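You operate a simulated robot arm through the tools that you are given. There is no shell and no other tool. Be economical: measure what you need, move in short steps, check, and stop when the job is done.

The job below is to be done with a simulated robot arm. You get a single attempt, and the scene is never put back.

## Task
Wash the salt off the window panel, then squeegee it dry.
Fine: sponge pad, dipped in the navy wash cup; put pad and squeegee back. Set down upright: sponge pad, squeegee. What is to be rubbed or washed off counts as gone when no trace of it is left.

It is judged by the outcome, as a careful person would: the job done as asked, and still so three seconds after it is handed in. It fails if anything else is knocked over, pushed out of place, dropped, spilled or broken.

## Robot
A 7-joint arm with a two-finger gripper, on a carriage that runs on a rail from [0, -0.843] to [0, 0.937] (x, y) and turns from -136 to 197 degrees about z. Base frame: it is fixed where the carriage stands at the start and does not move with it; the origin is on the floor, on the carriage's upright axis, x ahead of it, y to its left, z up. Readings come in m, degrees, newtons and seconds.
With the tool pointing down near the work surface it reaches from about 0.36 to 0.78 m from the robot's upright axis, wherever it stands. Its first joint turns from -166.0 to 166.0 degrees. Places, roughly: navy wash cup (21x16x9 cm) [0.6, 0.3, 0.9]; sponge pad (9x6x6 cm) [0.6, 0.1, 0.9]. Payload 2.45 kg.
The tool frame sits at the grasp point (the TCP): z along the fingers, y along the line on which they close. The tips reach 0.023 m beyond it. Largest opening 0.072 m; the body of the gripper starts 0.04 m behind the TCP.
Orientation is that of the tool frame in the base frame, as a unit quaternion [w, x, y, z]. With the fingers straight down and closing along the base's y, the tool's x points along the base's -x, its y along +y and its z along -z.

## Interface
- The arm moves only by the tool send_rows. Its arguments are lists of equal length, an entry for each row: "dp": the shift along the base's x, y, z in units of 40 mm (1.0 is 40 mm), a list of three; "rot": the turn, a rotation vector about the base's x, y, z in units of 6 degrees (1.0 is 6 degrees), a list of three. In form: {"dp": [[x, y, z], ...], "rot": [[ax, ay, az], ...]}. A call has 1 to 8 rows; each row shifts and turns the commanded pose from where the row before left it. "gripper" is the finger opening in m, from 0 to 0.072, set as the call begins (left out, the last holds). A call with a number of a shift or a turn outside -1 to 1 is refused whole. Rows are played at 5 a second. More than 0.05 m and 8.6 degrees between two rows, or a gripper value outside its range, and nothing of the call is played. Where a pose cannot be reached the arm comes as near as it can. A force on the tool above 60 N (or 10 N above the force at the start of the call, whichever is more), or a blocked arm, ends the call early, and 0.2 s more pass. Each finger travels about 0.072 m/s and halts on what it meets, pressing with about 37 N; the grip force reading is that of the motor and also rises with nothing between the fingers. The clock runs only during rows and for 0.2 s after the last one: add rows that do not move to give the fingers time. The reply holds the time, the measured pose of the TCP, the force on the tool along the base axes, the opening and the grip force, in the units named above and with some noise, with the torque about the TCP (base axes, N m) and any sound that the robot's microphone picked up, and new pictures: "pictures" is both (left out), scene, wrist or none.
- Cameras (640 x 400 px; columns grow to the right, rows downward): "scene" is now at [0.0243, 0.2034, 1.5002]; the picture's right is [0.23, -0.97, 0.00], its down [-0.56, -0.13, -0.82] and it looks along [0.80, 0.19, -0.58] (base axes); focal length 288 px, centre (320, 200). "wrist" rides on the gripper at [0.078, 0.017, -0.066] in the tool frame; the picture's right is [-0.22, 0.98, 0.00], its down [-0.56, -0.12, -0.82] and it looks along [-0.80, -0.18, 0.57] (tool axes); focal length 234 px, centre (320, 200). There is no depth. A picture from a camera that has moved, and an enlarged one, comes with that camera's place and axes in the base frame and with its lens. The place of the scene camera against the robot may be out by one fixed shift of up to 0.012 m in any direction.
- lift_body(by): slides the trunk up (or, below 0, down) by that many m; the arm and the scene camera ride with it, the base frame stays. It gives what a move gives, with no picture.
- drive_base(legs): drives the robot by 1 to 6 legs, each [ahead, left, turn to the left] in m, m and degrees, along the robot's own axes; the way and the turn of a leg run together, so that a leg with both is an arc; at most 1.5 m and 180 degrees a leg. The arm and the cameras ride along, it lands a little off, and it stops where it bumps. It keeps to its track: a leg is cut to what the track allows. It gives what a move gives, and a new picture of the scene camera.
- pan_tilt(pan, tilt): turns the head with the scene camera to pan (to the left, within 155 degrees either way) and tilt (down, from -29 to 69), counted from straight ahead of the robot. It gives what a move gives, and a new picture of the scene camera.
- close_up(camera, box): a new picture of the part [left, top, right, bottom] of that camera's present view, enlarged. It takes no simulated time.
- close_job(): hands the job in; it is judged then, once.

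Work in short steps. Places have to be worked out from the pictures, the camera data and where the tool is seen: move nearer, look again, correct. Check each grasp and each placing, and mend what went wrong. You have 120 turns and 260 pictures in all, those below and enlarged ones among them. Open the gripper and draw the arm clear of the work before you hand the job in, unless the task says otherwise; then end with one line.

The tools are called after "Call:" by a JSON object that holds its "name" and its "arguments". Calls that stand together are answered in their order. send_rows: Moves the arm, as the interface text tells. Its arguments: {"type":"object","properties":{"dp":{"type":"array"},"rot":{"type":"array"},"gripper":{"type":"number"},"pictures":{"type":"string","enum":["both","scene","wrist","none"]}},"required":["dp","rot"]} The other tools are called the same way: lift_body (by) slides the trunk up or down; drive_base (legs) drives the base; pan_tilt (pan, tilt) turns the head that bears the scene camera; close_up (camera, box) takes an enlarged picture of a part of a camera's view; close_job () hands the job in.

At the start:

```text
time_s: 0.0
ee_pos: [0.268, 0.3536, 1.2443]
ee_rot: [0.0, 0.0, 1.0, 0.0]
ft_force: [0.6, 0.2, 0.4]
moment: [0.03, 0.03, 0.01]
grip_width: 0.072
finger_force: 0.1
trunk travel left (down, up): [-0.5, 0.09]
robot x, y, heading: [0.0012, -0.0001, 0.1]
head pan, tilt: [13.3, 35.2]
```

scene: 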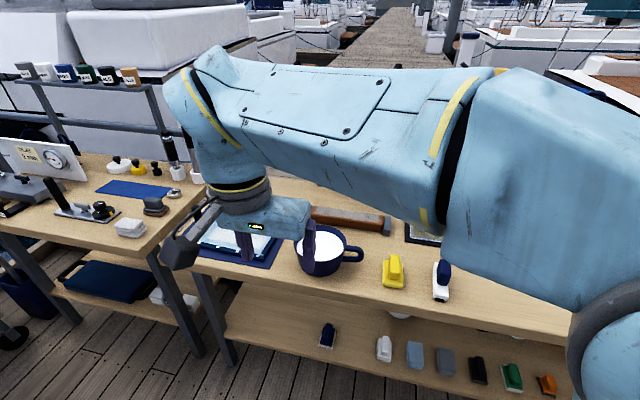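
wrist: 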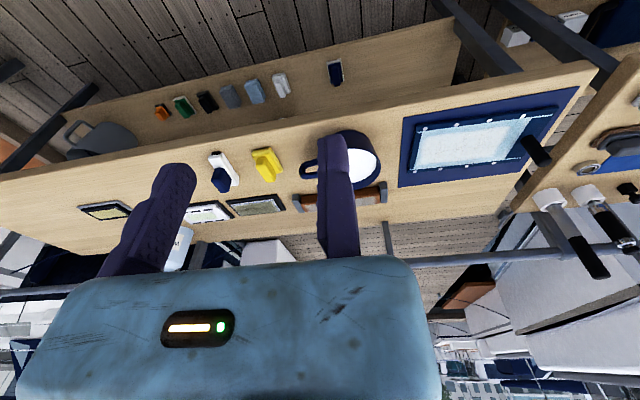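

The arm hides part of the scene; I see a yellow pad, a white/navy item, the cup and the panel on a navy mat. I enlarge the views to identify them.

Call:
{"name": "close_up", "arguments": {"camera": "wrist", "box": [180, 80, 400, 220]}}

Call:
{"name": "close_up", "arguments": {"camera": "wrist", "box": [380, 70, 620, 220]}}

Call:
{"name": "close_up", "arguments": {"camera": "scene", "box": [180, 190, 480, 380]}}

```text
2.86 times, centred on (290, 150) of wrist
camera zoom: at [0.1912, 0.3726, 1.3097], right [0.22, 0.98, 0.0], down [0.56, -0.12, 0.82], along [0.8, -0.18, -0.57], focal length 669 px, centre (406, 343)
```

zoom: 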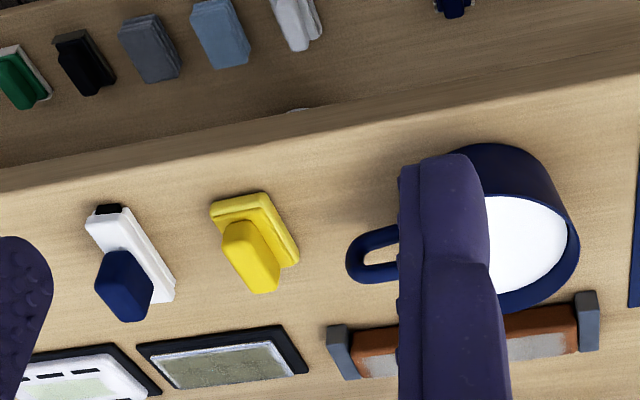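

```text
2.67 times, centred on (500, 145) of wrist
camera zoom: at [0.1912, 0.3726, 1.3097], right [0.22, 0.98, 0.0], down [0.56, -0.12, 0.82], along [0.8, -0.18, -0.57], focal length 624 px, centre (-160, 347)
```

zoom: 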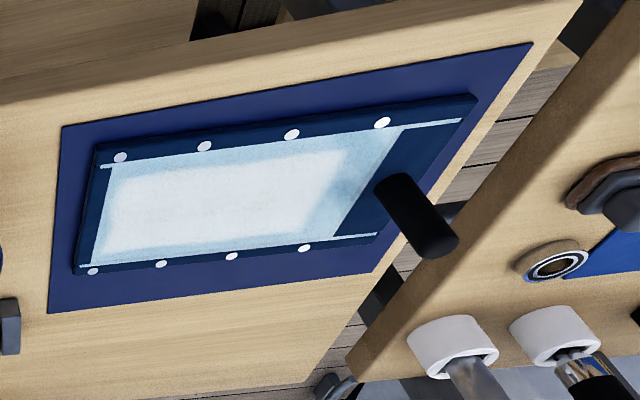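

```text
2.11 times, centred on (330, 285) of scene
camera zoom: at [0.0243, 0.2034, 1.5002], right [0.23, -0.97, 0.0], down [-0.56, -0.13, -0.82], along [0.8, 0.19, -0.58], focal length 607 px, centre (299, 21)
```

zoom: 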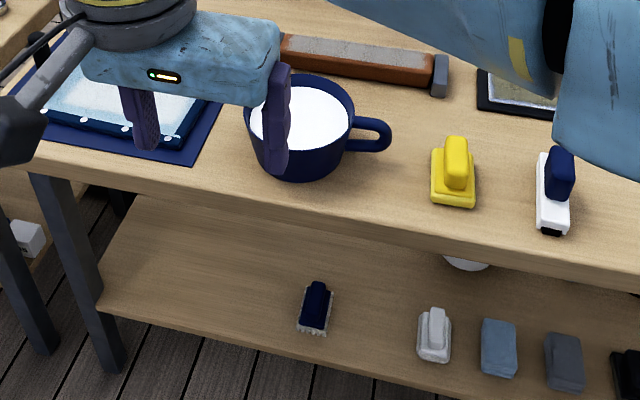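

I look left to see the panel area, then right.

Call:
{"name": "pan_tilt", "arguments": {"pan": 40, "tilt": 45}}

Call:
{"name": "close_up", "arguments": {"camera": "scene", "box": [250, 50, 640, 300]}}

Call:
{"name": "pan_tilt", "arguments": {"pan": -10, "tilt": 50}}

```text
time_s: 0.9
ee_pos: [0.2678, 0.3547, 1.2441]
ee_rot: [-0.001, 0.0, 1.0, 0.0]
ft_force: [0.0, 0.1, 0.1]
moment: [0.01, 0.01, 0.01]
grip_width: 0.072
finger_force: 0.1
trunk travel left (down, up): [-0.5, 0.09]
robot x, y, heading: [-0.0001, -0.0021, 0.0]
head pan, tilt: [40.0, 45.0]
camera scene: at [0.0011, 0.2354, 1.4857], right [0.64, -0.77, 0.0], down [-0.54, -0.45, -0.71], along [0.54, 0.45, -0.71], focal length 288 px, centre (320, 200)
```

scene: 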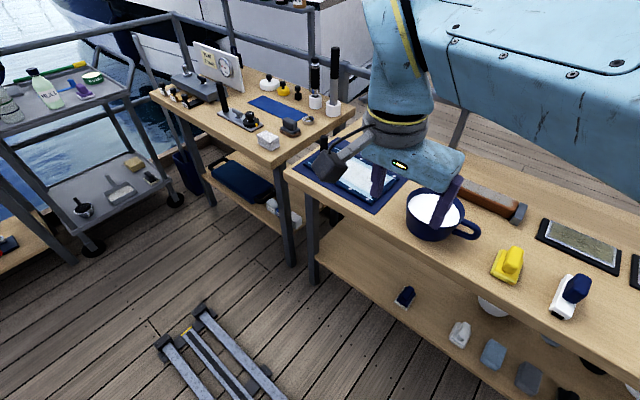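

```text
1.60 times, centred on (445, 175) of scene
camera zoom: at [0.0011, 0.2354, 1.4857], right [0.64, -0.77, 0.0], down [-0.54, -0.45, -0.71], along [0.54, 0.45, -0.71], focal length 461 px, centre (120, 240)
```

zoom: 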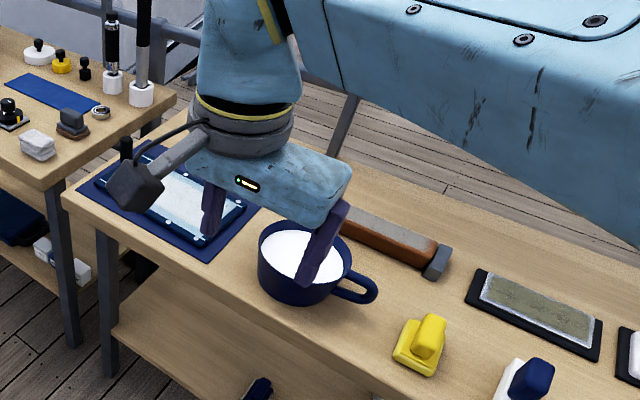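

```text
time_s: 2.1
ee_pos: [0.2682, 0.3546, 1.2444]
ee_rot: [0.0, 0.001, 1.0, 0.001]
ft_force: [0.3, -0.3, -0.5]
moment: [0.01, 0.01, -0.03]
grip_width: 0.072
finger_force: 0.0
trunk travel left (down, up): [-0.5, 0.09]
robot x, y, heading: [0.0046, 0.0001, 0.1]
head pan, tilt: [-10.0, 50.0]
camera scene: at [0.0146, 0.1699, 1.4788], right [-0.17, -0.98, 0.0], down [-0.75, 0.13, -0.64], along [0.63, -0.11, -0.77], focal length 288 px, centre (320, 200)
```

scene: 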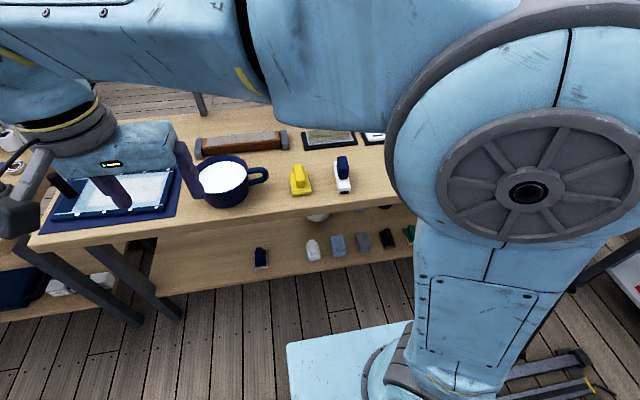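

I drive the carriage left 0.33 m so that panel, cup and pad come within reach and the wrist camera looks over the panel.

Call:
{"name": "drive_base", "arguments": {"legs": [[0, 0.33, 0]]}}

Call:
{"name": "close_up", "arguments": {"camera": "wrist", "box": [0, 0, 640, 400]}}

```text
time_s: 4.3
ee_pos: [0.2677, 0.6845, 1.2441]
ee_rot: [0.001, 0.001, 1.0, 0.0]
ft_force: [0.6, 0.0, 0.1]
moment: [0.01, -0.02, -0.04]
grip_width: 0.0719
finger_force: 0.1
trunk travel left (down, up): [-0.5, 0.09]
robot x, y, heading: [-0.0029, 0.3352, -0.0]
head pan, tilt: [-10.0, 50.0]
camera scene: at [0.0146, 0.5, 1.4788], right [-0.17, -0.98, 0.0], down [-0.75, 0.13, -0.64], along [0.63, -0.11, -0.77], focal length 288 px, centre (320, 200)
```

scene: 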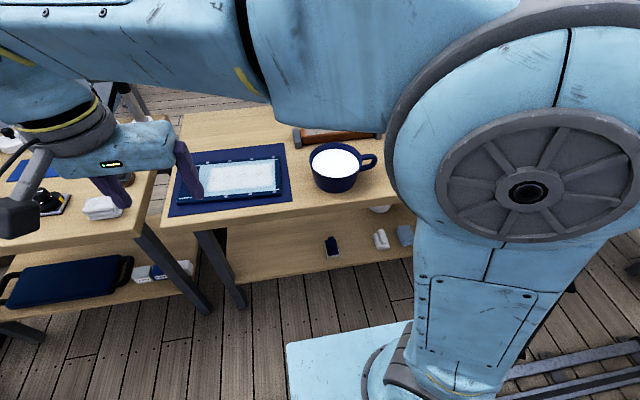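

```text
1.00 times, centred on (320, 200) of wrist (not enlarged: the box is as wide or as high as the picture)
camera zoom: at [0.1911, 0.7028, 1.3098], right [0.22, 0.98, 0.0], down [0.56, -0.12, 0.82], along [0.8, -0.18, -0.57], focal length 234 px, centre (320, 200)
```

zoom: 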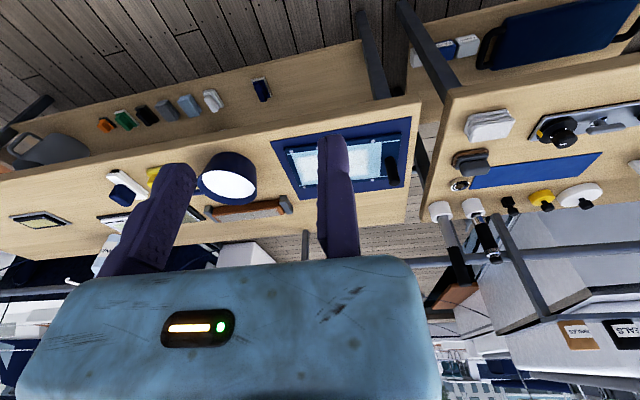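

Call:
{"name": "close_up", "arguments": {"camera": "wrist", "box": [340, 100, 440, 210]}}

Call:
{"name": "close_up", "arguments": {"camera": "scene", "box": [150, 130, 400, 230]}}

Call:
{"name": "close_up", "arguments": {"camera": "wrist", "box": [90, 130, 300, 240]}}

```text
3.64 times, centred on (390, 155) of wrist
camera zoom: at [0.1911, 0.7028, 1.3098], right [0.22, 0.98, 0.0], down [0.56, -0.12, 0.82], along [0.8, -0.18, -0.57], focal length 852 px, centre (66, 364)
```

zoom: 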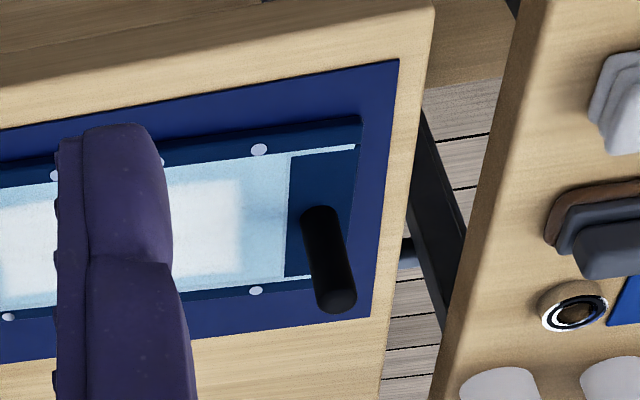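

```text
2.56 times, centred on (275, 180) of scene
camera zoom: at [0.0146, 0.5, 1.4788], right [-0.17, -0.98, 0.0], down [-0.75, 0.13, -0.64], along [0.63, -0.11, -0.77], focal length 738 px, centre (435, 251)
```

zoom: 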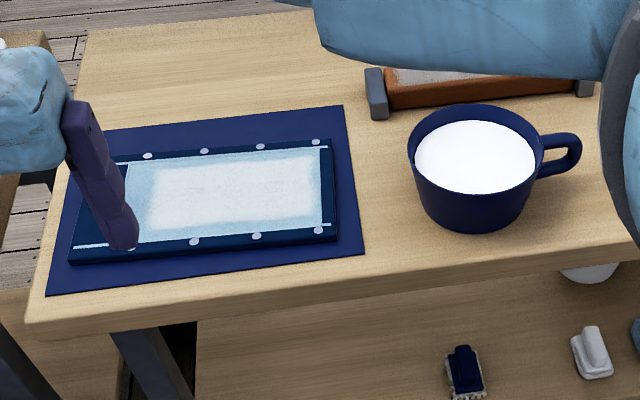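

```text
3.05 times, centred on (195, 185) of wrist
camera zoom: at [0.1911, 0.7028, 1.3098], right [0.22, 0.98, 0.0], down [0.56, -0.12, 0.82], along [0.8, -0.18, -0.57], focal length 714 px, centre (701, 246)
```

zoom: 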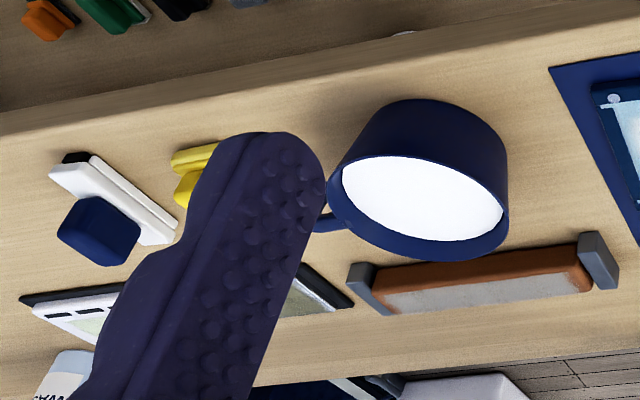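

A dark blade with a black upright post seems to stand at the panel's left end. I lower the hand a bit near it to see it better.

Call:
{"name": "send_rows", "arguments": {"dp": [[0.5, 0.5, -0.5], [0.5, 0.5, -1], [0.5, 0.5, -1], [0.5, 0.5, -0.8], [0, 0, 0]], "rot": [[0, 0, 0], [0, 0, 0], [0, 0, 0], [0, 0, 0], [0, 0, 0]], "pictures": "both"}}

Call:
{"name": "close_up", "arguments": {"camera": "wrist", "box": [180, 60, 480, 250]}}

```text
time_s: 5.5
ee_pos: [0.3458, 0.7676, 1.1123]
ee_rot: [0.0, 0.0, 1.0, 0.0]
ft_force: [0.3, 0.1, -0.3]
moment: [0.01, 0.03, -0.01]
grip_width: 0.072
finger_force: 0.2
trunk travel left (down, up): [-0.5, 0.09]
robot x, y, heading: [0.0029, 0.329, 0.1]
head pan, tilt: [-10.0, 50.0]
camera scene: at [0.015, 0.5002, 1.4787], right [-0.17, -0.98, 0.0], down [-0.75, 0.13, -0.64], along [0.63, -0.11, -0.77], focal length 288 px, centre (320, 200)
camera wrist: at [0.2693, 0.7861, 1.1779], right [0.22, 0.98, 0.0], down [0.56, -0.12, 0.82], along [0.8, -0.18, -0.57], focal length 234 px, centre (320, 200)
```

scene: 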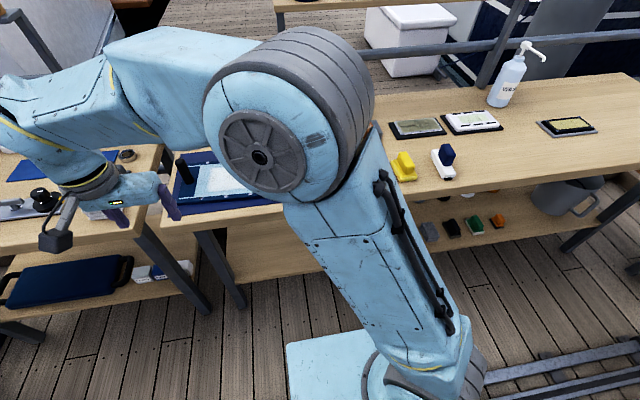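
wrist: 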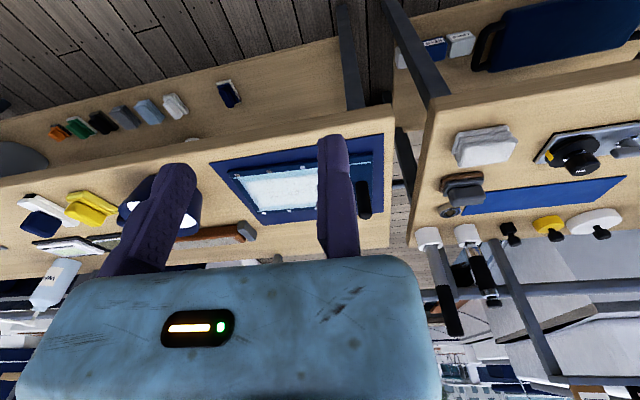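

```text
2.11 times, centred on (330, 155) of wrist
camera zoom: at [0.2693, 0.7861, 1.1779], right [0.22, 0.98, 0.0], down [0.56, -0.12, 0.82], along [0.8, -0.18, -0.57], focal length 493 px, centre (299, 295)
```

zoom: 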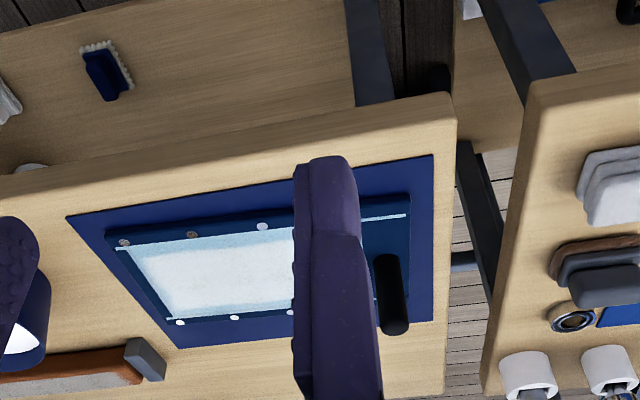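

Call:
{"name": "close_up", "arguments": {"camera": "scene", "box": [150, 130, 300, 220]}}

Call:
{"name": "close_up", "arguments": {"camera": "scene", "box": [370, 100, 520, 200]}}

```text
4.27 times, centred on (225, 175) of scene
camera zoom: at [0.015, 0.5002, 1.4787], right [-0.17, -0.98, 0.0], down [-0.75, 0.13, -0.64], along [0.63, -0.11, -0.77], focal length 1230 px, centre (725, 307)
```

zoom: 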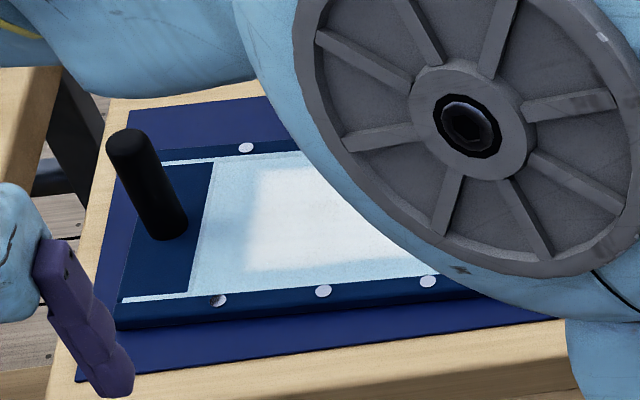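

```text
4.00 times, centred on (445, 150) of scene
camera zoom: at [0.015, 0.5002, 1.4787], right [-0.17, -0.98, 0.0], down [-0.75, 0.13, -0.64], along [0.63, -0.11, -0.77], focal length 1153 px, centre (-180, 400)
```

zoom: 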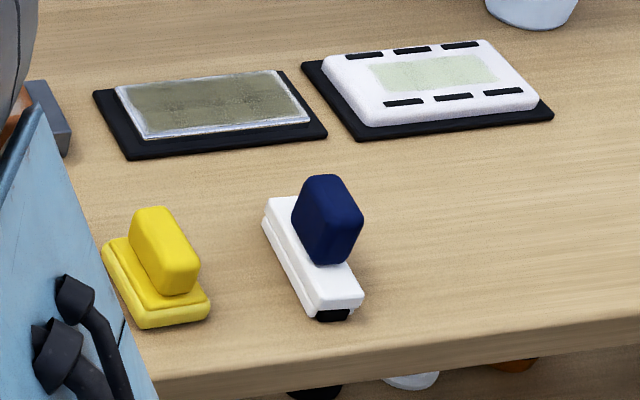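

Both cameras show the fingers about 35 mm to the −y side of the reported TCP. I check this by closing the fingers most of the way here.

Call:
{"name": "send_rows", "arguments": {"dp": [[0, 0, 0], [0, 0, 0], [0, 0, 0], [0, 0, 0], [0, 0, 0]], "rot": [[0, 0, 0], [0, 0, 0], [0, 0, 0], [0, 0, 0], [0, 0, 0]], "gripper": 0.01}}

Call:
{"name": "close_up", "arguments": {"camera": "scene", "box": [50, 150, 210, 250]}}

```text
time_s: 6.7
ee_pos: [0.3464, 0.7664, 1.1125]
ee_rot: [0.0, 0.0, 1.0, 0.0]
ft_force: [0.7, -0.5, 1.2]
moment: [0.02, 0.04, 0.0]
grip_width: 0.01
finger_force: 0.0
trunk travel left (down, up): [-0.5, 0.09]
robot x, y, heading: [-0.0027, 0.3287, -0.1]
head pan, tilt: [-10.0, 50.0]
camera scene: at [0.0146, 0.4999, 1.4788], right [-0.17, -0.98, 0.0], down [-0.75, 0.13, -0.64], along [0.63, -0.11, -0.77], focal length 288 px, centre (320, 200)
camera wrist: at [0.2689, 0.7856, 1.1783], right [0.22, 0.98, 0.0], down [0.56, -0.12, 0.82], along [0.8, -0.18, -0.57], focal length 234 px, centre (320, 200)
```

scene: 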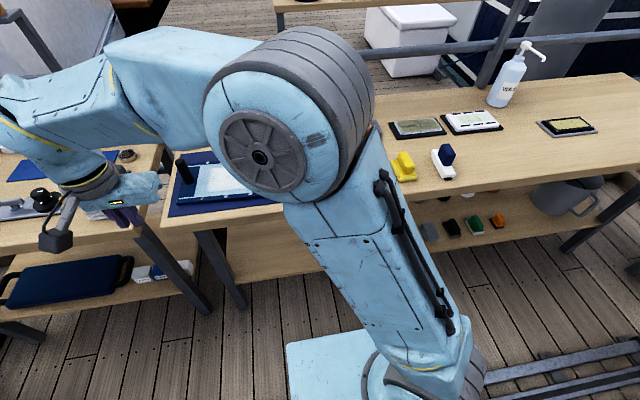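
wrist: 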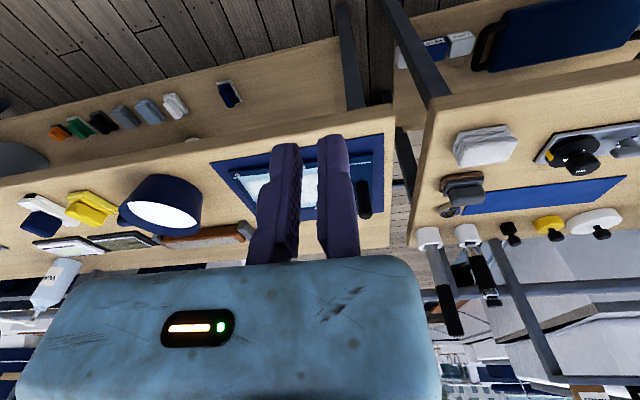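

```text
4.00 times, centred on (130, 200) of scene
camera zoom: at [0.0146, 0.4999, 1.4788], right [-0.17, -0.98, 0.0], down [-0.75, 0.13, -0.64], along [0.63, -0.11, -0.77], focal length 1153 px, centre (1080, 200)
```

zoom: 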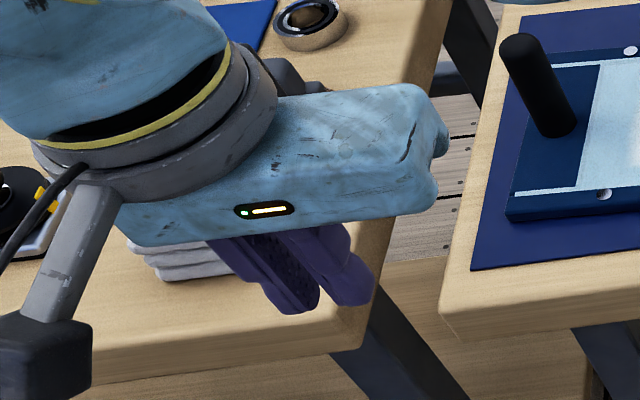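

Only the −y finger moves; the fixed finger's inner face lies at the TCP. Now I reopen and go toward the sponge pad at height.

Call:
{"name": "send_rows", "arguments": {"dp": [[0.3, -1, 0], [0.3, -1, 0], [0.3, -1, 0], [0.3, -1, 0], [0.3, -1, 0], [0.3, -1, 0], [0.3, -1, 0], [0.3, -1, 0]], "rot": [[0, 0, 0], [0, 0, 0], [0, 0, 0], [0, 0, 0], [0, 0, 0], [0, 0, 0], [0, 0, 0], [0, 0, 0]], "gripper": 0.06, "pictures": "none"}}

Call:
{"name": "send_rows", "arguments": {"dp": [[0.2, -1, 0], [0.2, -1, 0], [0.2, -1, 0], [0.2, -1, 0], [0.2, -1, 0], [0.2, -0.8, 0], [0, 0, -0.8], [0, 0, -0.5]], "rot": [[0, 0, 0], [0, 0, 0], [0, 0, 0], [0, 0, 0], [0, 0, 0], [0, 0, 0], [0, 0, 0], [0, 0, 0]]}}

```text
time_s: 8.5
ee_pos: [0.4432, 0.4443, 1.111]
ee_rot: [-0.001, -0.001, 1.0, 0.001]
ft_force: [-0.2, 0.2, 0.1]
moment: [0.04, 0.03, 0.01]
grip_width: 0.0602
finger_force: 0.1
trunk travel left (down, up): [-0.5, 0.09]
robot x, y, heading: [-0.0015, 0.3316, -0.3]
head pan, tilt: [-10.0, 50.0]
```

```text
time_s: 10.3
ee_pos: [0.4916, 0.2144, 1.0616]
ee_rot: [0.0, -0.001, 1.0, 0.0]
ft_force: [0.6, -0.2, 0.5]
moment: [-0.01, -0.01, -0.02]
grip_width: 0.06
finger_force: 0.1
trunk travel left (down, up): [-0.5, 0.09]
robot x, y, heading: [0.0006, 0.331, -0.0]
head pan, tilt: [-10.0, 50.0]
camera scene: at [0.0147, 0.4999, 1.4788], right [-0.17, -0.98, 0.0], down [-0.75, 0.13, -0.64], along [0.63, -0.11, -0.77], focal length 288 px, centre (320, 200)
camera wrist: at [0.4158, 0.2329, 1.1263], right [0.22, 0.98, 0.0], down [0.56, -0.12, 0.82], along [0.8, -0.18, -0.57], focal length 234 px, centre (320, 200)
```

scene: 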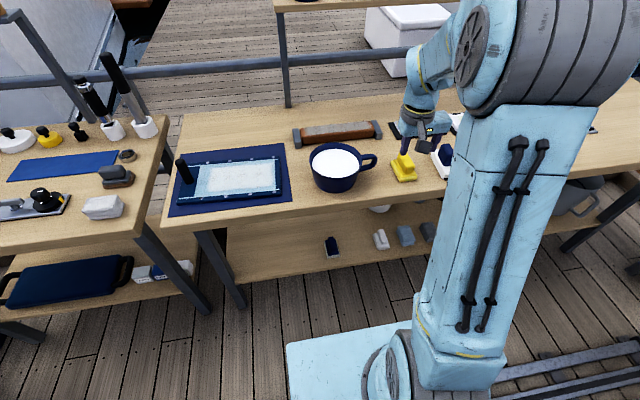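
wrist: 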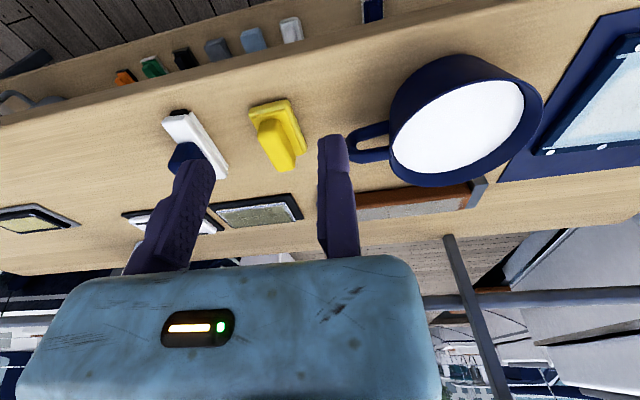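

Call:
{"name": "close_up", "arguments": {"camera": "wrist", "box": [220, 70, 360, 190]}}

Call:
{"name": "close_up", "arguments": {"camera": "scene", "box": [160, 130, 310, 224]}}

Call:
{"name": "close_up", "arguments": {"camera": "scene", "box": [290, 130, 450, 220]}}

```text
3.33 times, centred on (290, 130) of wrist
camera zoom: at [0.4158, 0.2329, 1.1263], right [0.22, 0.98, 0.0], down [0.56, -0.12, 0.82], along [0.8, -0.18, -0.57], focal length 781 px, centre (420, 433)
```

zoom: 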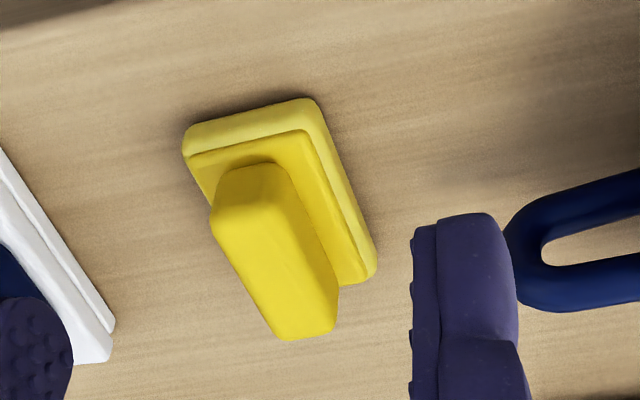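

```text
4.26 times, centred on (235, 177) of scene
camera zoom: at [0.0147, 0.4999, 1.4788], right [-0.17, -0.98, 0.0], down [-0.75, 0.13, -0.64], along [0.63, -0.11, -0.77], focal length 1227 px, centre (682, 298)
```

zoom: 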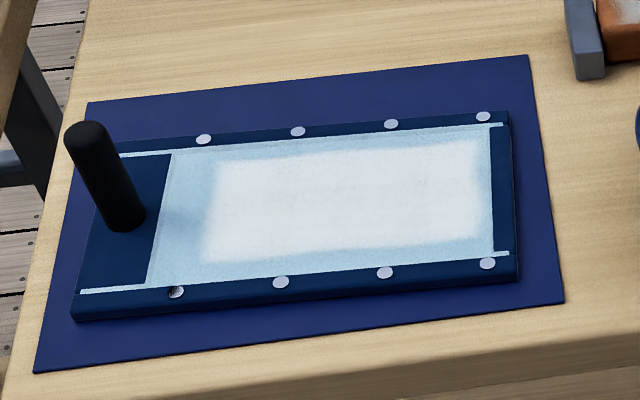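

```text
4.00 times, centred on (370, 175) of scene
camera zoom: at [0.0147, 0.4999, 1.4788], right [-0.17, -0.98, 0.0], down [-0.75, 0.13, -0.64], along [0.63, -0.11, -0.77], focal length 1153 px, centre (120, 300)
```

zoom: 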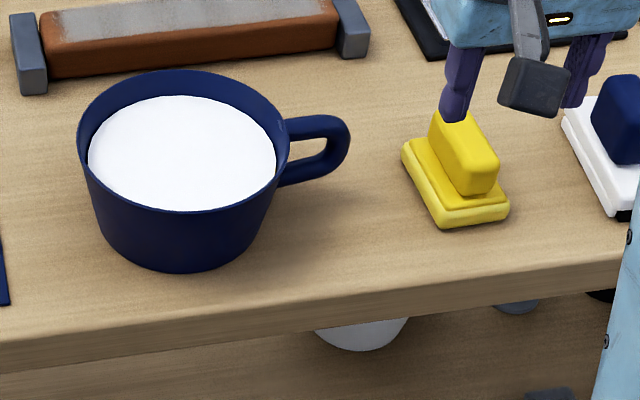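

I take a second, lower viewpoint to triangulate pad height.

Call:
{"name": "send_rows", "arguments": {"dp": [[0, 0, -0.9], [0, 0, -0.9], [0, 0, 0]], "rot": [[0, 0, 0], [0, 0, 0], [0, 0, 0]], "pictures": "none"}}

Call:
{"name": "close_up", "arguments": {"camera": "wrist", "box": [160, 50, 360, 190]}}

```text
time_s: 11.1
ee_pos: [0.4952, 0.2112, 0.9886]
ee_rot: [0.0, -0.001, 1.0, 0.0]
ft_force: [-0.1, -0.5, 0.7]
moment: [0.02, -0.01, -0.01]
grip_width: 0.0599
finger_force: 0.1
trunk travel left (down, up): [-0.5, 0.09]
robot x, y, heading: [0.0021, 0.3285, -0.1]
head pan, tilt: [-10.0, 50.0]
```

```text
2.86 times, centred on (260, 120) of wrist
camera zoom: at [0.4172, 0.2299, 1.0548], right [0.22, 0.98, 0.0], down [0.56, -0.12, 0.82], along [0.8, -0.18, -0.57], focal length 669 px, centre (491, 429)
```

zoom: 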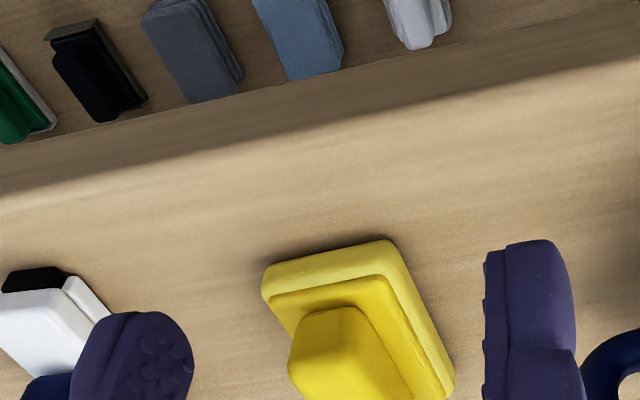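

Triangulation puts the pad at x .585–.675, y .09–.15, table ≈ .83. I hover with the fixed finger just on the +y side of its handle.

Call:
{"name": "send_rows", "arguments": {"dp": [[0.85, -0.35, 0], [0.85, -0.35, 0], [0.85, -0.35, 0], [0.85, -0.35, -0.5], [0, 0, 0]], "rot": [[0, 0, 0], [0, 0, 0], [0, 0, 0], [0, 0, 0], [0, 0, 0]], "gripper": 0.07}}

Call:
{"name": "close_up", "arguments": {"camera": "wrist", "box": [130, 30, 400, 200]}}

Call:
{"name": "close_up", "arguments": {"camera": "scene", "box": [370, 120, 480, 190]}}

```text
time_s: 12.3
ee_pos: [0.6288, 0.1519, 0.9688]
ee_rot: [-0.001, 0.0, 1.0, 0.0]
ft_force: [-0.4, -0.2, -0.8]
moment: [0.04, 0.0, 0.0]
grip_width: 0.0697
finger_force: 0.1
trunk travel left (down, up): [-0.5, 0.09]
robot x, y, heading: [0.0013, 0.328, 0.1]
head pan, tilt: [-10.0, 50.0]
camera scene: at [0.0153, 0.4997, 1.4788], right [-0.17, -0.98, 0.0], down [-0.75, 0.13, -0.64], along [0.63, -0.11, -0.77], focal length 288 px, centre (320, 200)
camera wrist: at [0.5521, 0.171, 1.0343], right [0.22, 0.98, 0.0], down [0.56, -0.12, 0.82], along [0.8, -0.18, -0.57], focal length 234 px, centre (320, 200)
```

scene: 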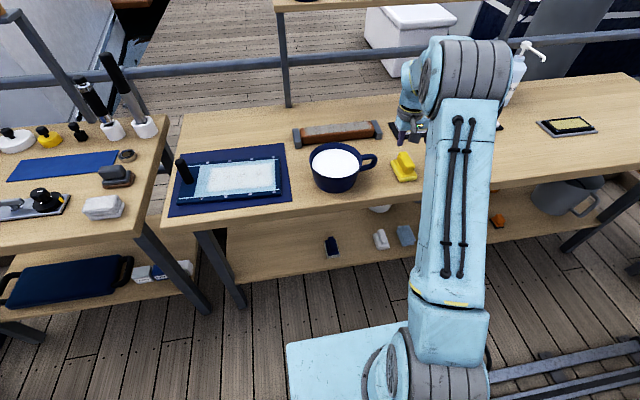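
wrist: 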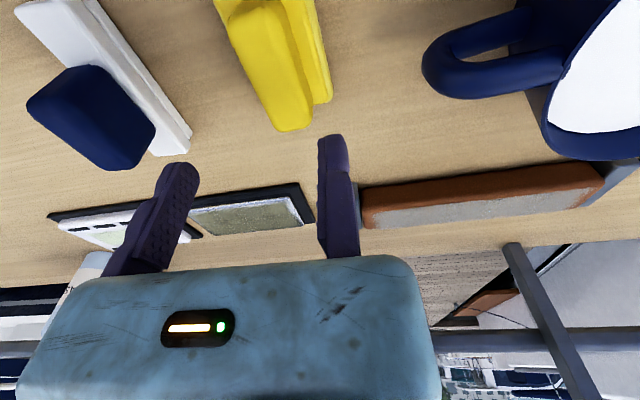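

```text
2.35 times, centred on (265, 115) of wrist
camera zoom: at [0.5521, 0.171, 1.0343], right [0.22, 0.98, 0.0], down [0.56, -0.12, 0.82], along [0.8, -0.18, -0.57], focal length 551 px, centre (449, 400)
```

zoom: 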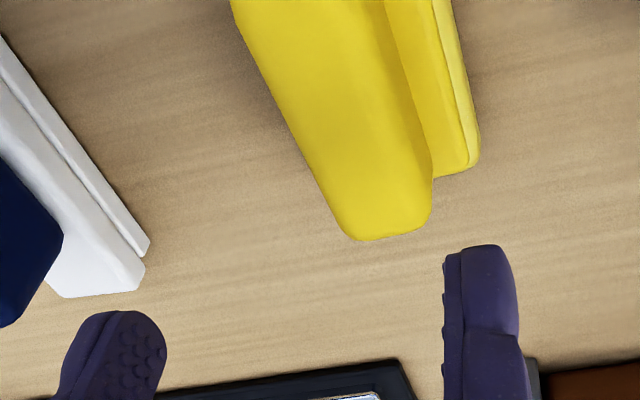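

```text
5.71 times, centred on (425, 155) of scene
camera zoom: at [0.0153, 0.4997, 1.4788], right [-0.17, -0.98, 0.0], down [-0.75, 0.13, -0.64], along [0.63, -0.11, -0.77], focal length 1648 px, centre (-280, 457)
```

zoom: 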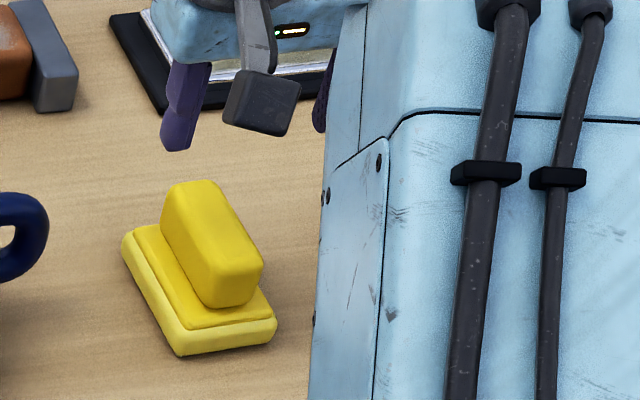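

The handle spans about y .11–.141 under the fingers. I shift 5 mm toward it and descend to z≈.885.

Call:
{"name": "send_rows", "arguments": {"dp": [[0, -0.12, -0.7], [0, 0, -0.7], [0, 0, -0.6], [0, 0, 0]], "rot": [[0, 0, 0], [0, 0, 0], [0, 0, 0], [0, 0, 0]]}}

Call:
{"name": "close_up", "arguments": {"camera": "scene", "box": [370, 120, 480, 190]}}

```text
time_s: 13.3
ee_pos: [0.6289, 0.1511, 0.8897]
ee_rot: [-0.001, -0.001, 1.0, 0.0]
ft_force: [0.2, 0.4, 0.3]
moment: [0.01, -0.02, -0.02]
grip_width: 0.0699
finger_force: 0.1
trunk travel left (down, up): [-0.5, 0.09]
robot x, y, heading: [0.0007, 0.3326, 0.1]
head pan, tilt: [-10.0, 50.0]
camera scene: at [0.0147, 0.4999, 1.4788], right [-0.17, -0.98, 0.0], down [-0.75, 0.13, -0.64], along [0.63, -0.11, -0.77], focal length 288 px, centre (320, 200)
camera wrist: at [0.5509, 0.1692, 0.9562], right [0.22, 0.98, 0.0], down [0.56, -0.12, 0.82], along [0.8, -0.18, -0.57], focal length 234 px, centre (320, 200)
```

scene: 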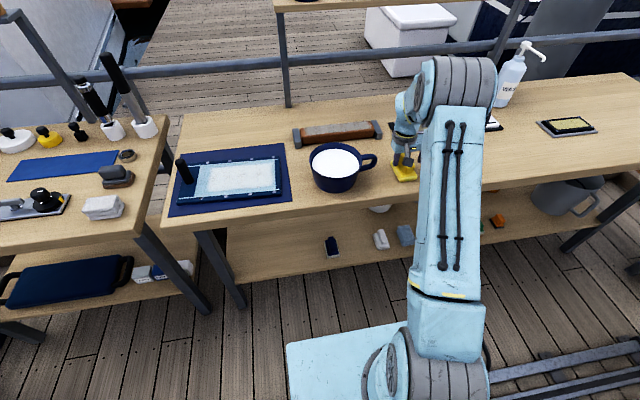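
wrist: 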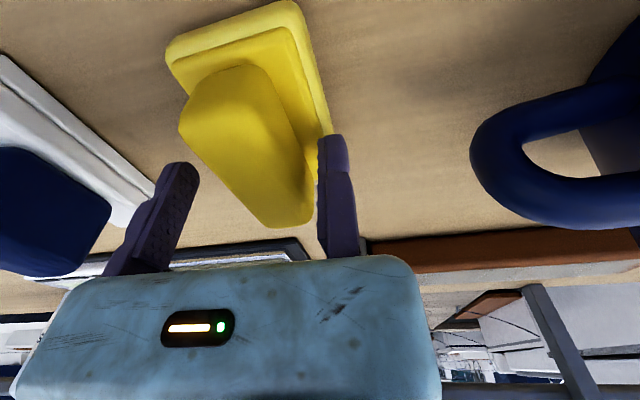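

```text
5.71 times, centred on (425, 155) of scene
camera zoom: at [0.0147, 0.4999, 1.4788], right [-0.17, -0.98, 0.0], down [-0.75, 0.13, -0.64], along [0.63, -0.11, -0.77], focal length 1648 px, centre (-280, 457)
```

zoom: 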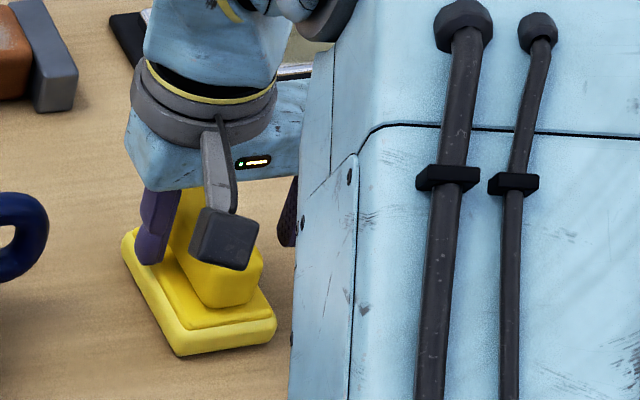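

The fingers straddle the handle; I close the gap to the fixed finger by 6 mm, lower 5 mm, and grip.

Call:
{"name": "send_rows", "arguments": {"dp": [[0, -0.15, 0], [0, 0, -0.12], [0, 0, 0]], "rot": [[0, 0, 0], [0, 0, 0], [0, 0, 0]], "pictures": "wrist"}}

Call:
{"name": "send_rows", "arguments": {"dp": [[0, 0, 0], [0, 0, 0], [0, 0, 0], [0, 0, 0], [0, 0, 0]], "rot": [[0, 0, 0], [0, 0, 0], [0, 0, 0], [0, 0, 0], [0, 0, 0]], "gripper": 0, "pictures": "wrist"}}

```text
time_s: 14.1
ee_pos: [0.6276, 0.1463, 0.8879]
ee_rot: [0.002, -0.001, 1.0, -0.001]
ft_force: [-1.4, 0.2, 14.6]
moment: [0.05, 0.02, 0.01]
grip_width: 0.0699
finger_force: 0.1
trunk travel left (down, up): [-0.5, 0.09]
robot x, y, heading: [-0.0021, 0.3286, 0.4]
head pan, tilt: [-10.0, 50.0]
camera wrist: at [0.5505, 0.1642, 0.9525], right [0.22, 0.98, 0.0], down [0.56, -0.12, 0.82], along [0.8, -0.18, -0.57], focal length 234 px, centre (320, 200)
```

wrist: 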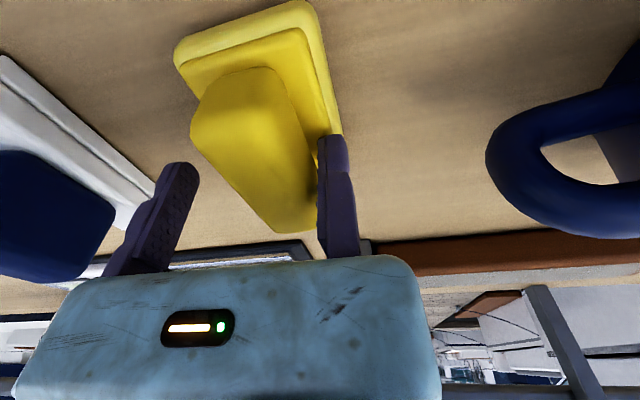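

```text
time_s: 15.3
ee_pos: [0.6276, 0.1433, 0.8862]
ee_rot: [0.002, 0.0, 1.0, 0.0]
ft_force: [5.3, -16.0, 29.8]
moment: [-0.74, -0.08, 0.24]
grip_width: 0.0295
finger_force: 37.4
trunk travel left (down, up): [-0.5, 0.09]
robot x, y, heading: [0.0001, 0.3314, -0.1]
head pan, tilt: [-10.0, 50.0]
camera wrist: at [0.5499, 0.162, 0.9524], right [0.22, 0.98, 0.0], down [0.56, -0.12, 0.82], along [0.8, -0.18, -0.57], focal length 234 px, centre (320, 200)
```

wrist: 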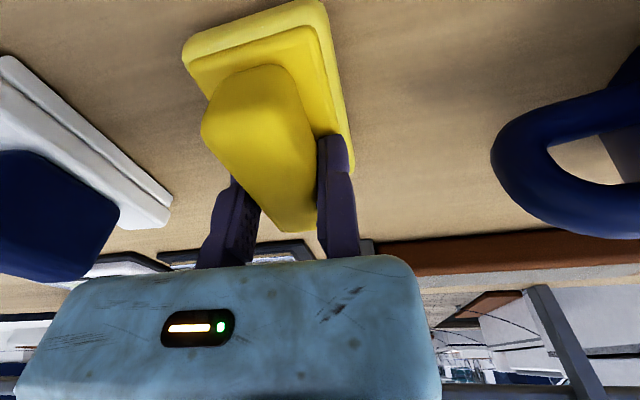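

Gripped (width 29.5 mm). I lift and look.

Call:
{"name": "send_rows", "arguments": {"dp": [[0, 0, 0.5], [0, 0, 0.9], [0, 0, 1], [0, 0, 1], [0, 0, 0]], "rot": [[0, 0, 0], [0, 0, 0], [0, 0, 0], [0, 0, 0], [0, 0, 0]]}}

Call:
{"name": "close_up", "arguments": {"camera": "scene", "box": [290, 90, 470, 210]}}

```text
time_s: 16.5
ee_pos: [0.6247, 0.1434, 1.0201]
ee_rot: [-0.001, 0.001, 1.0, 0.0]
ft_force: [0.8, -0.5, -1.5]
moment: [-0.02, -0.03, 0.03]
grip_width: 0.029
finger_force: 36.9
trunk travel left (down, up): [-0.5, 0.09]
robot x, y, heading: [-0.0003, 0.3308, 0.1]
head pan, tilt: [-10.0, 50.0]
camera scene: at [0.0143, 0.4999, 1.4788], right [-0.17, -0.98, 0.0], down [-0.75, 0.13, -0.64], along [0.63, -0.11, -0.77], focal length 288 px, centre (320, 200)
camera wrist: at [0.5492, 0.1617, 1.0853], right [0.22, 0.98, 0.0], down [0.56, -0.12, 0.82], along [0.8, -0.18, -0.57], focal length 234 px, centre (320, 200)
```

scene: 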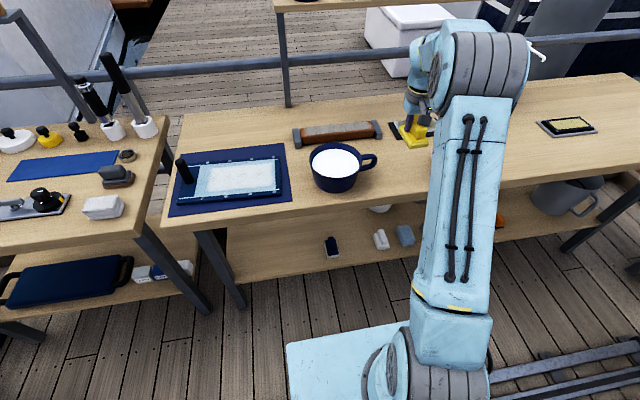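
wrist: 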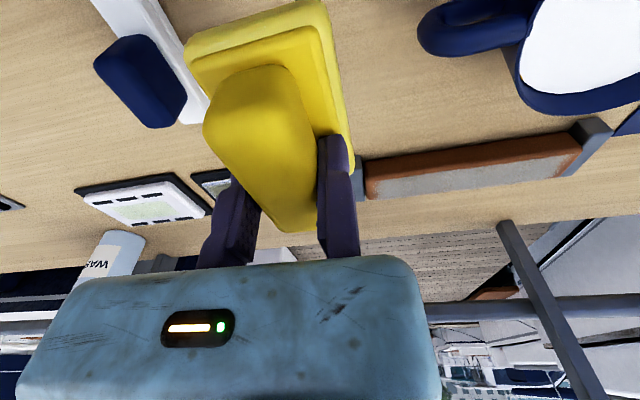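

```text
3.33 times, centred on (380, 150) of scene
camera zoom: at [0.0143, 0.4999, 1.4788], right [-0.17, -0.98, 0.0], down [-0.75, 0.13, -0.64], along [0.63, -0.11, -0.77], focal length 961 px, centre (120, 367)
```

zoom: 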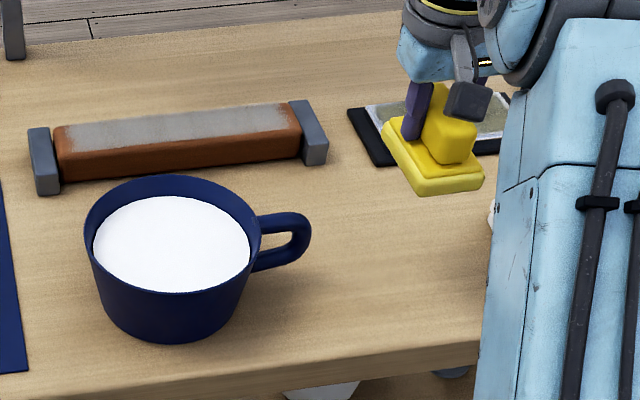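

Pad held level. I move over the cup, keeping height, then check the alignment.

Call:
{"name": "send_rows", "arguments": {"dp": [[0.1, 1, 0], [0.1, 1, 0], [0.1, 1, 0], [0.1, 1, 0], [0.1, 1, 0], [0, 0, 0]], "rot": [[0, 0, 0], [0, 0, 0], [0, 0, 0], [0, 0, 0], [0, 0, 0], [0, 0, 0]]}}

Call:
{"name": "close_up", "arguments": {"camera": "scene", "box": [270, 90, 420, 200]}}

```text
time_s: 17.9
ee_pos: [0.6468, 0.3463, 1.0178]
ee_rot: [0.0, 0.0, 1.0, 0.0]
ft_force: [0.3, 0.5, -1.0]
moment: [-0.02, -0.01, -0.01]
grip_width: 0.029
finger_force: 36.8
trunk travel left (down, up): [-0.5, 0.09]
robot x, y, heading: [-0.0002, 0.3303, 0.2]
head pan, tilt: [-10.0, 50.0]
camera scene: at [0.0147, 0.5001, 1.4787], right [-0.17, -0.98, 0.0], down [-0.75, 0.13, -0.64], along [0.63, -0.11, -0.77], focal length 288 px, centre (320, 200)
camera wrist: at [0.5711, 0.3644, 1.0844], right [0.22, 0.98, 0.0], down [0.56, -0.12, 0.82], along [0.8, -0.18, -0.57], focal length 234 px, centre (320, 200)
```

scene: 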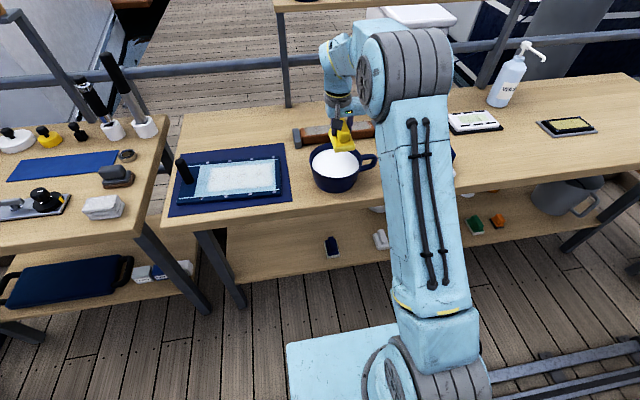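
wrist: 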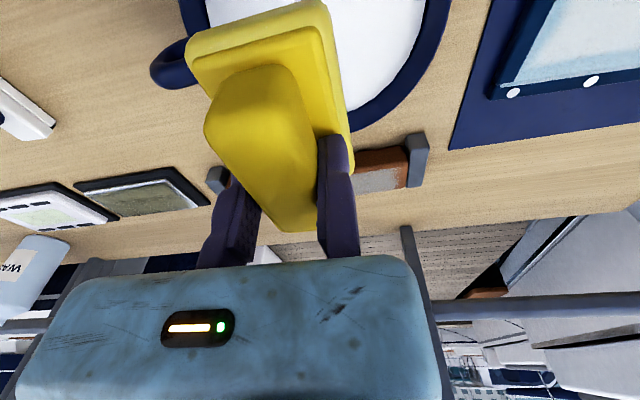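

```text
3.64 times, centred on (345, 145) of scene
camera zoom: at [0.0147, 0.5001, 1.4787], right [-0.17, -0.98, 0.0], down [-0.75, 0.13, -0.64], along [0.63, -0.11, -0.77], focal length 1049 px, centre (229, 400)
```

zoom: 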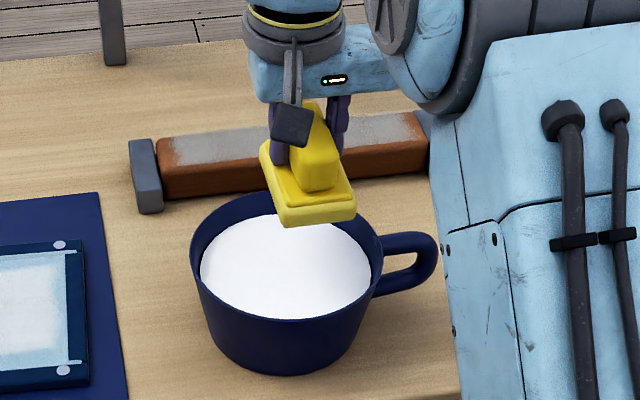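

The pad is about 14 mm short of the cup centre in y. I correct and lower until the pad's lower part is just at the liquid.

Call:
{"name": "send_rows", "arguments": {"dp": [[0, 0.35, 0], [0, 0, -0.7], [0, 0, -0.6], [0, 0, -0.4], [0, 0, 0]], "rot": [[0, 0, 0], [0, 0, 0], [0, 0, 0], [0, 0, 0], [0, 0, 0]]}}

Call:
{"name": "close_up", "arguments": {"camera": "scene", "box": [270, 90, 420, 200]}}

```text
time_s: 19.1
ee_pos: [0.6483, 0.3592, 0.9514]
ee_rot: [0.001, 0.0, 1.0, 0.0]
ft_force: [0.4, -0.5, -1.1]
moment: [0.01, -0.02, -0.05]
grip_width: 0.0289
finger_force: 36.6
trunk travel left (down, up): [-0.5, 0.09]
robot x, y, heading: [-0.003, 0.3299, 0.3]
head pan, tilt: [-10.0, 50.0]
camera scene: at [0.0147, 0.4999, 1.4788], right [-0.17, -0.98, 0.0], down [-0.75, 0.13, -0.64], along [0.63, -0.11, -0.77], focal length 288 px, centre (320, 200)
camera wrist: at [0.5719, 0.3774, 1.0175], right [0.22, 0.98, 0.0], down [0.56, -0.12, 0.82], along [0.8, -0.18, -0.57], focal length 234 px, centre (320, 200)
```

scene: 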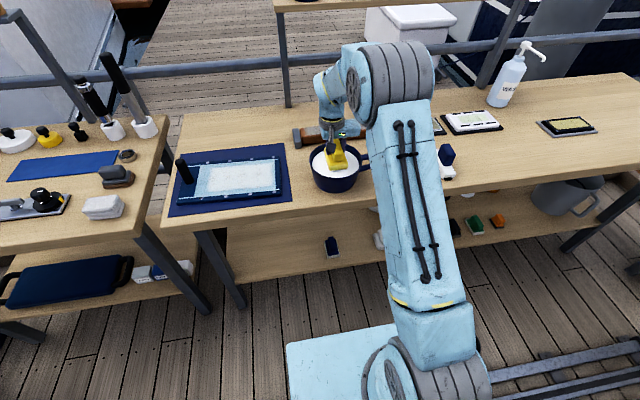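
wrist: 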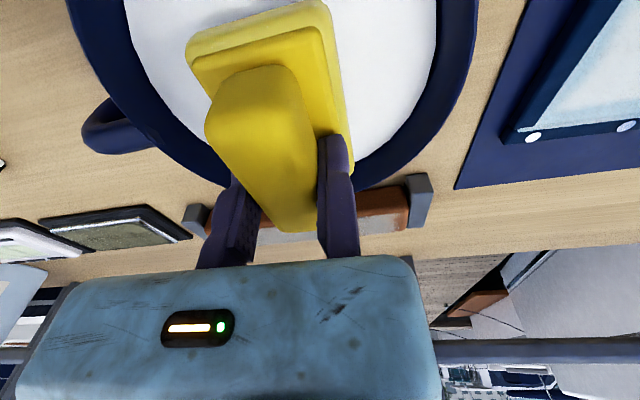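

```text
3.64 times, centred on (345, 145) of scene
camera zoom: at [0.0147, 0.4999, 1.4788], right [-0.17, -0.98, 0.0], down [-0.75, 0.13, -0.64], along [0.63, -0.11, -0.77], focal length 1049 px, centre (229, 400)
```

zoom: 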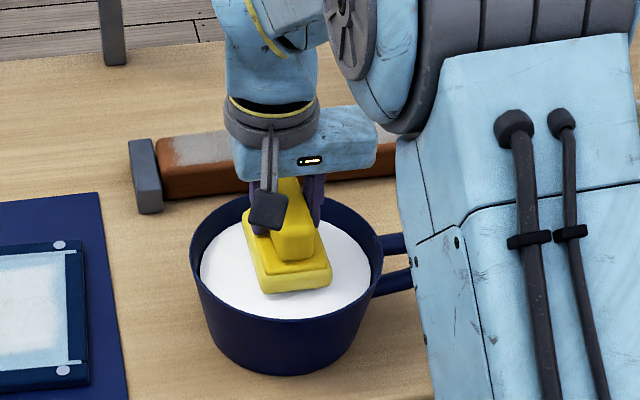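

Well centred in the cup. I lower further in small steps.

Call:
{"name": "send_rows", "arguments": {"dp": [[0, 0, -0.3], [0, 0, -0.3], [0, 0, 0]], "rot": [[0, 0, 0], [0, 0, 0], [0, 0, 0]], "pictures": "none"}}

Call:
{"name": "close_up", "arguments": {"camera": "scene", "box": [270, 90, 420, 200]}}

Call:
{"name": "close_up", "arguments": {"camera": "wrist", "box": [40, 0, 520, 300]}}

```text
time_s: 19.9
ee_pos: [0.6474, 0.3596, 0.9266]
ee_rot: [0.0, 0.0, 1.0, 0.001]
ft_force: [-0.7, -0.3, -0.7]
moment: [-0.01, 0.02, -0.01]
grip_width: 0.029
finger_force: 36.6
trunk travel left (down, up): [-0.5, 0.09]
robot x, y, heading: [-0.0002, 0.3319, -0.0]
head pan, tilt: [-10.0, 50.0]
```

```text
3.64 times, centred on (345, 145) of scene
camera zoom: at [0.0147, 0.4999, 1.4788], right [-0.17, -0.98, 0.0], down [-0.75, 0.13, -0.64], along [0.63, -0.11, -0.77], focal length 1049 px, centre (229, 400)
```

zoom: 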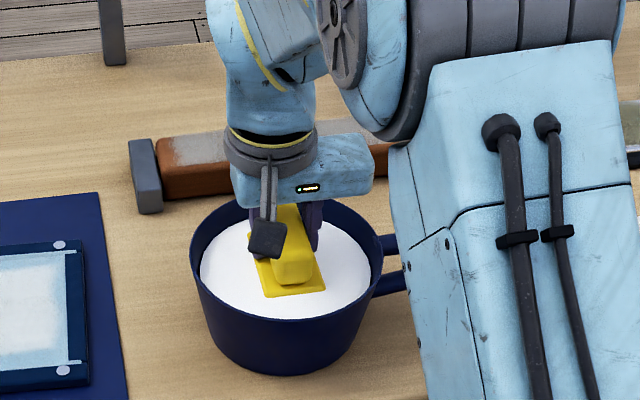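

```text
1.33 times, centred on (280, 150) of wrist
camera zoom: at [0.5708, 0.3775, 0.993], right [0.22, 0.98, 0.0], down [0.56, -0.12, 0.82], along [0.8, -0.18, -0.57], focal length 312 px, centre (373, 267)
```

zoom: 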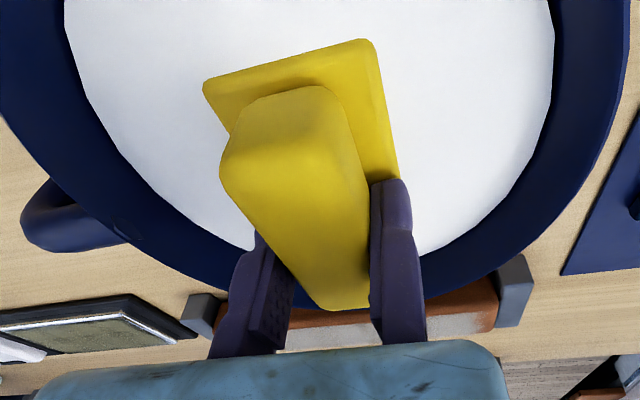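

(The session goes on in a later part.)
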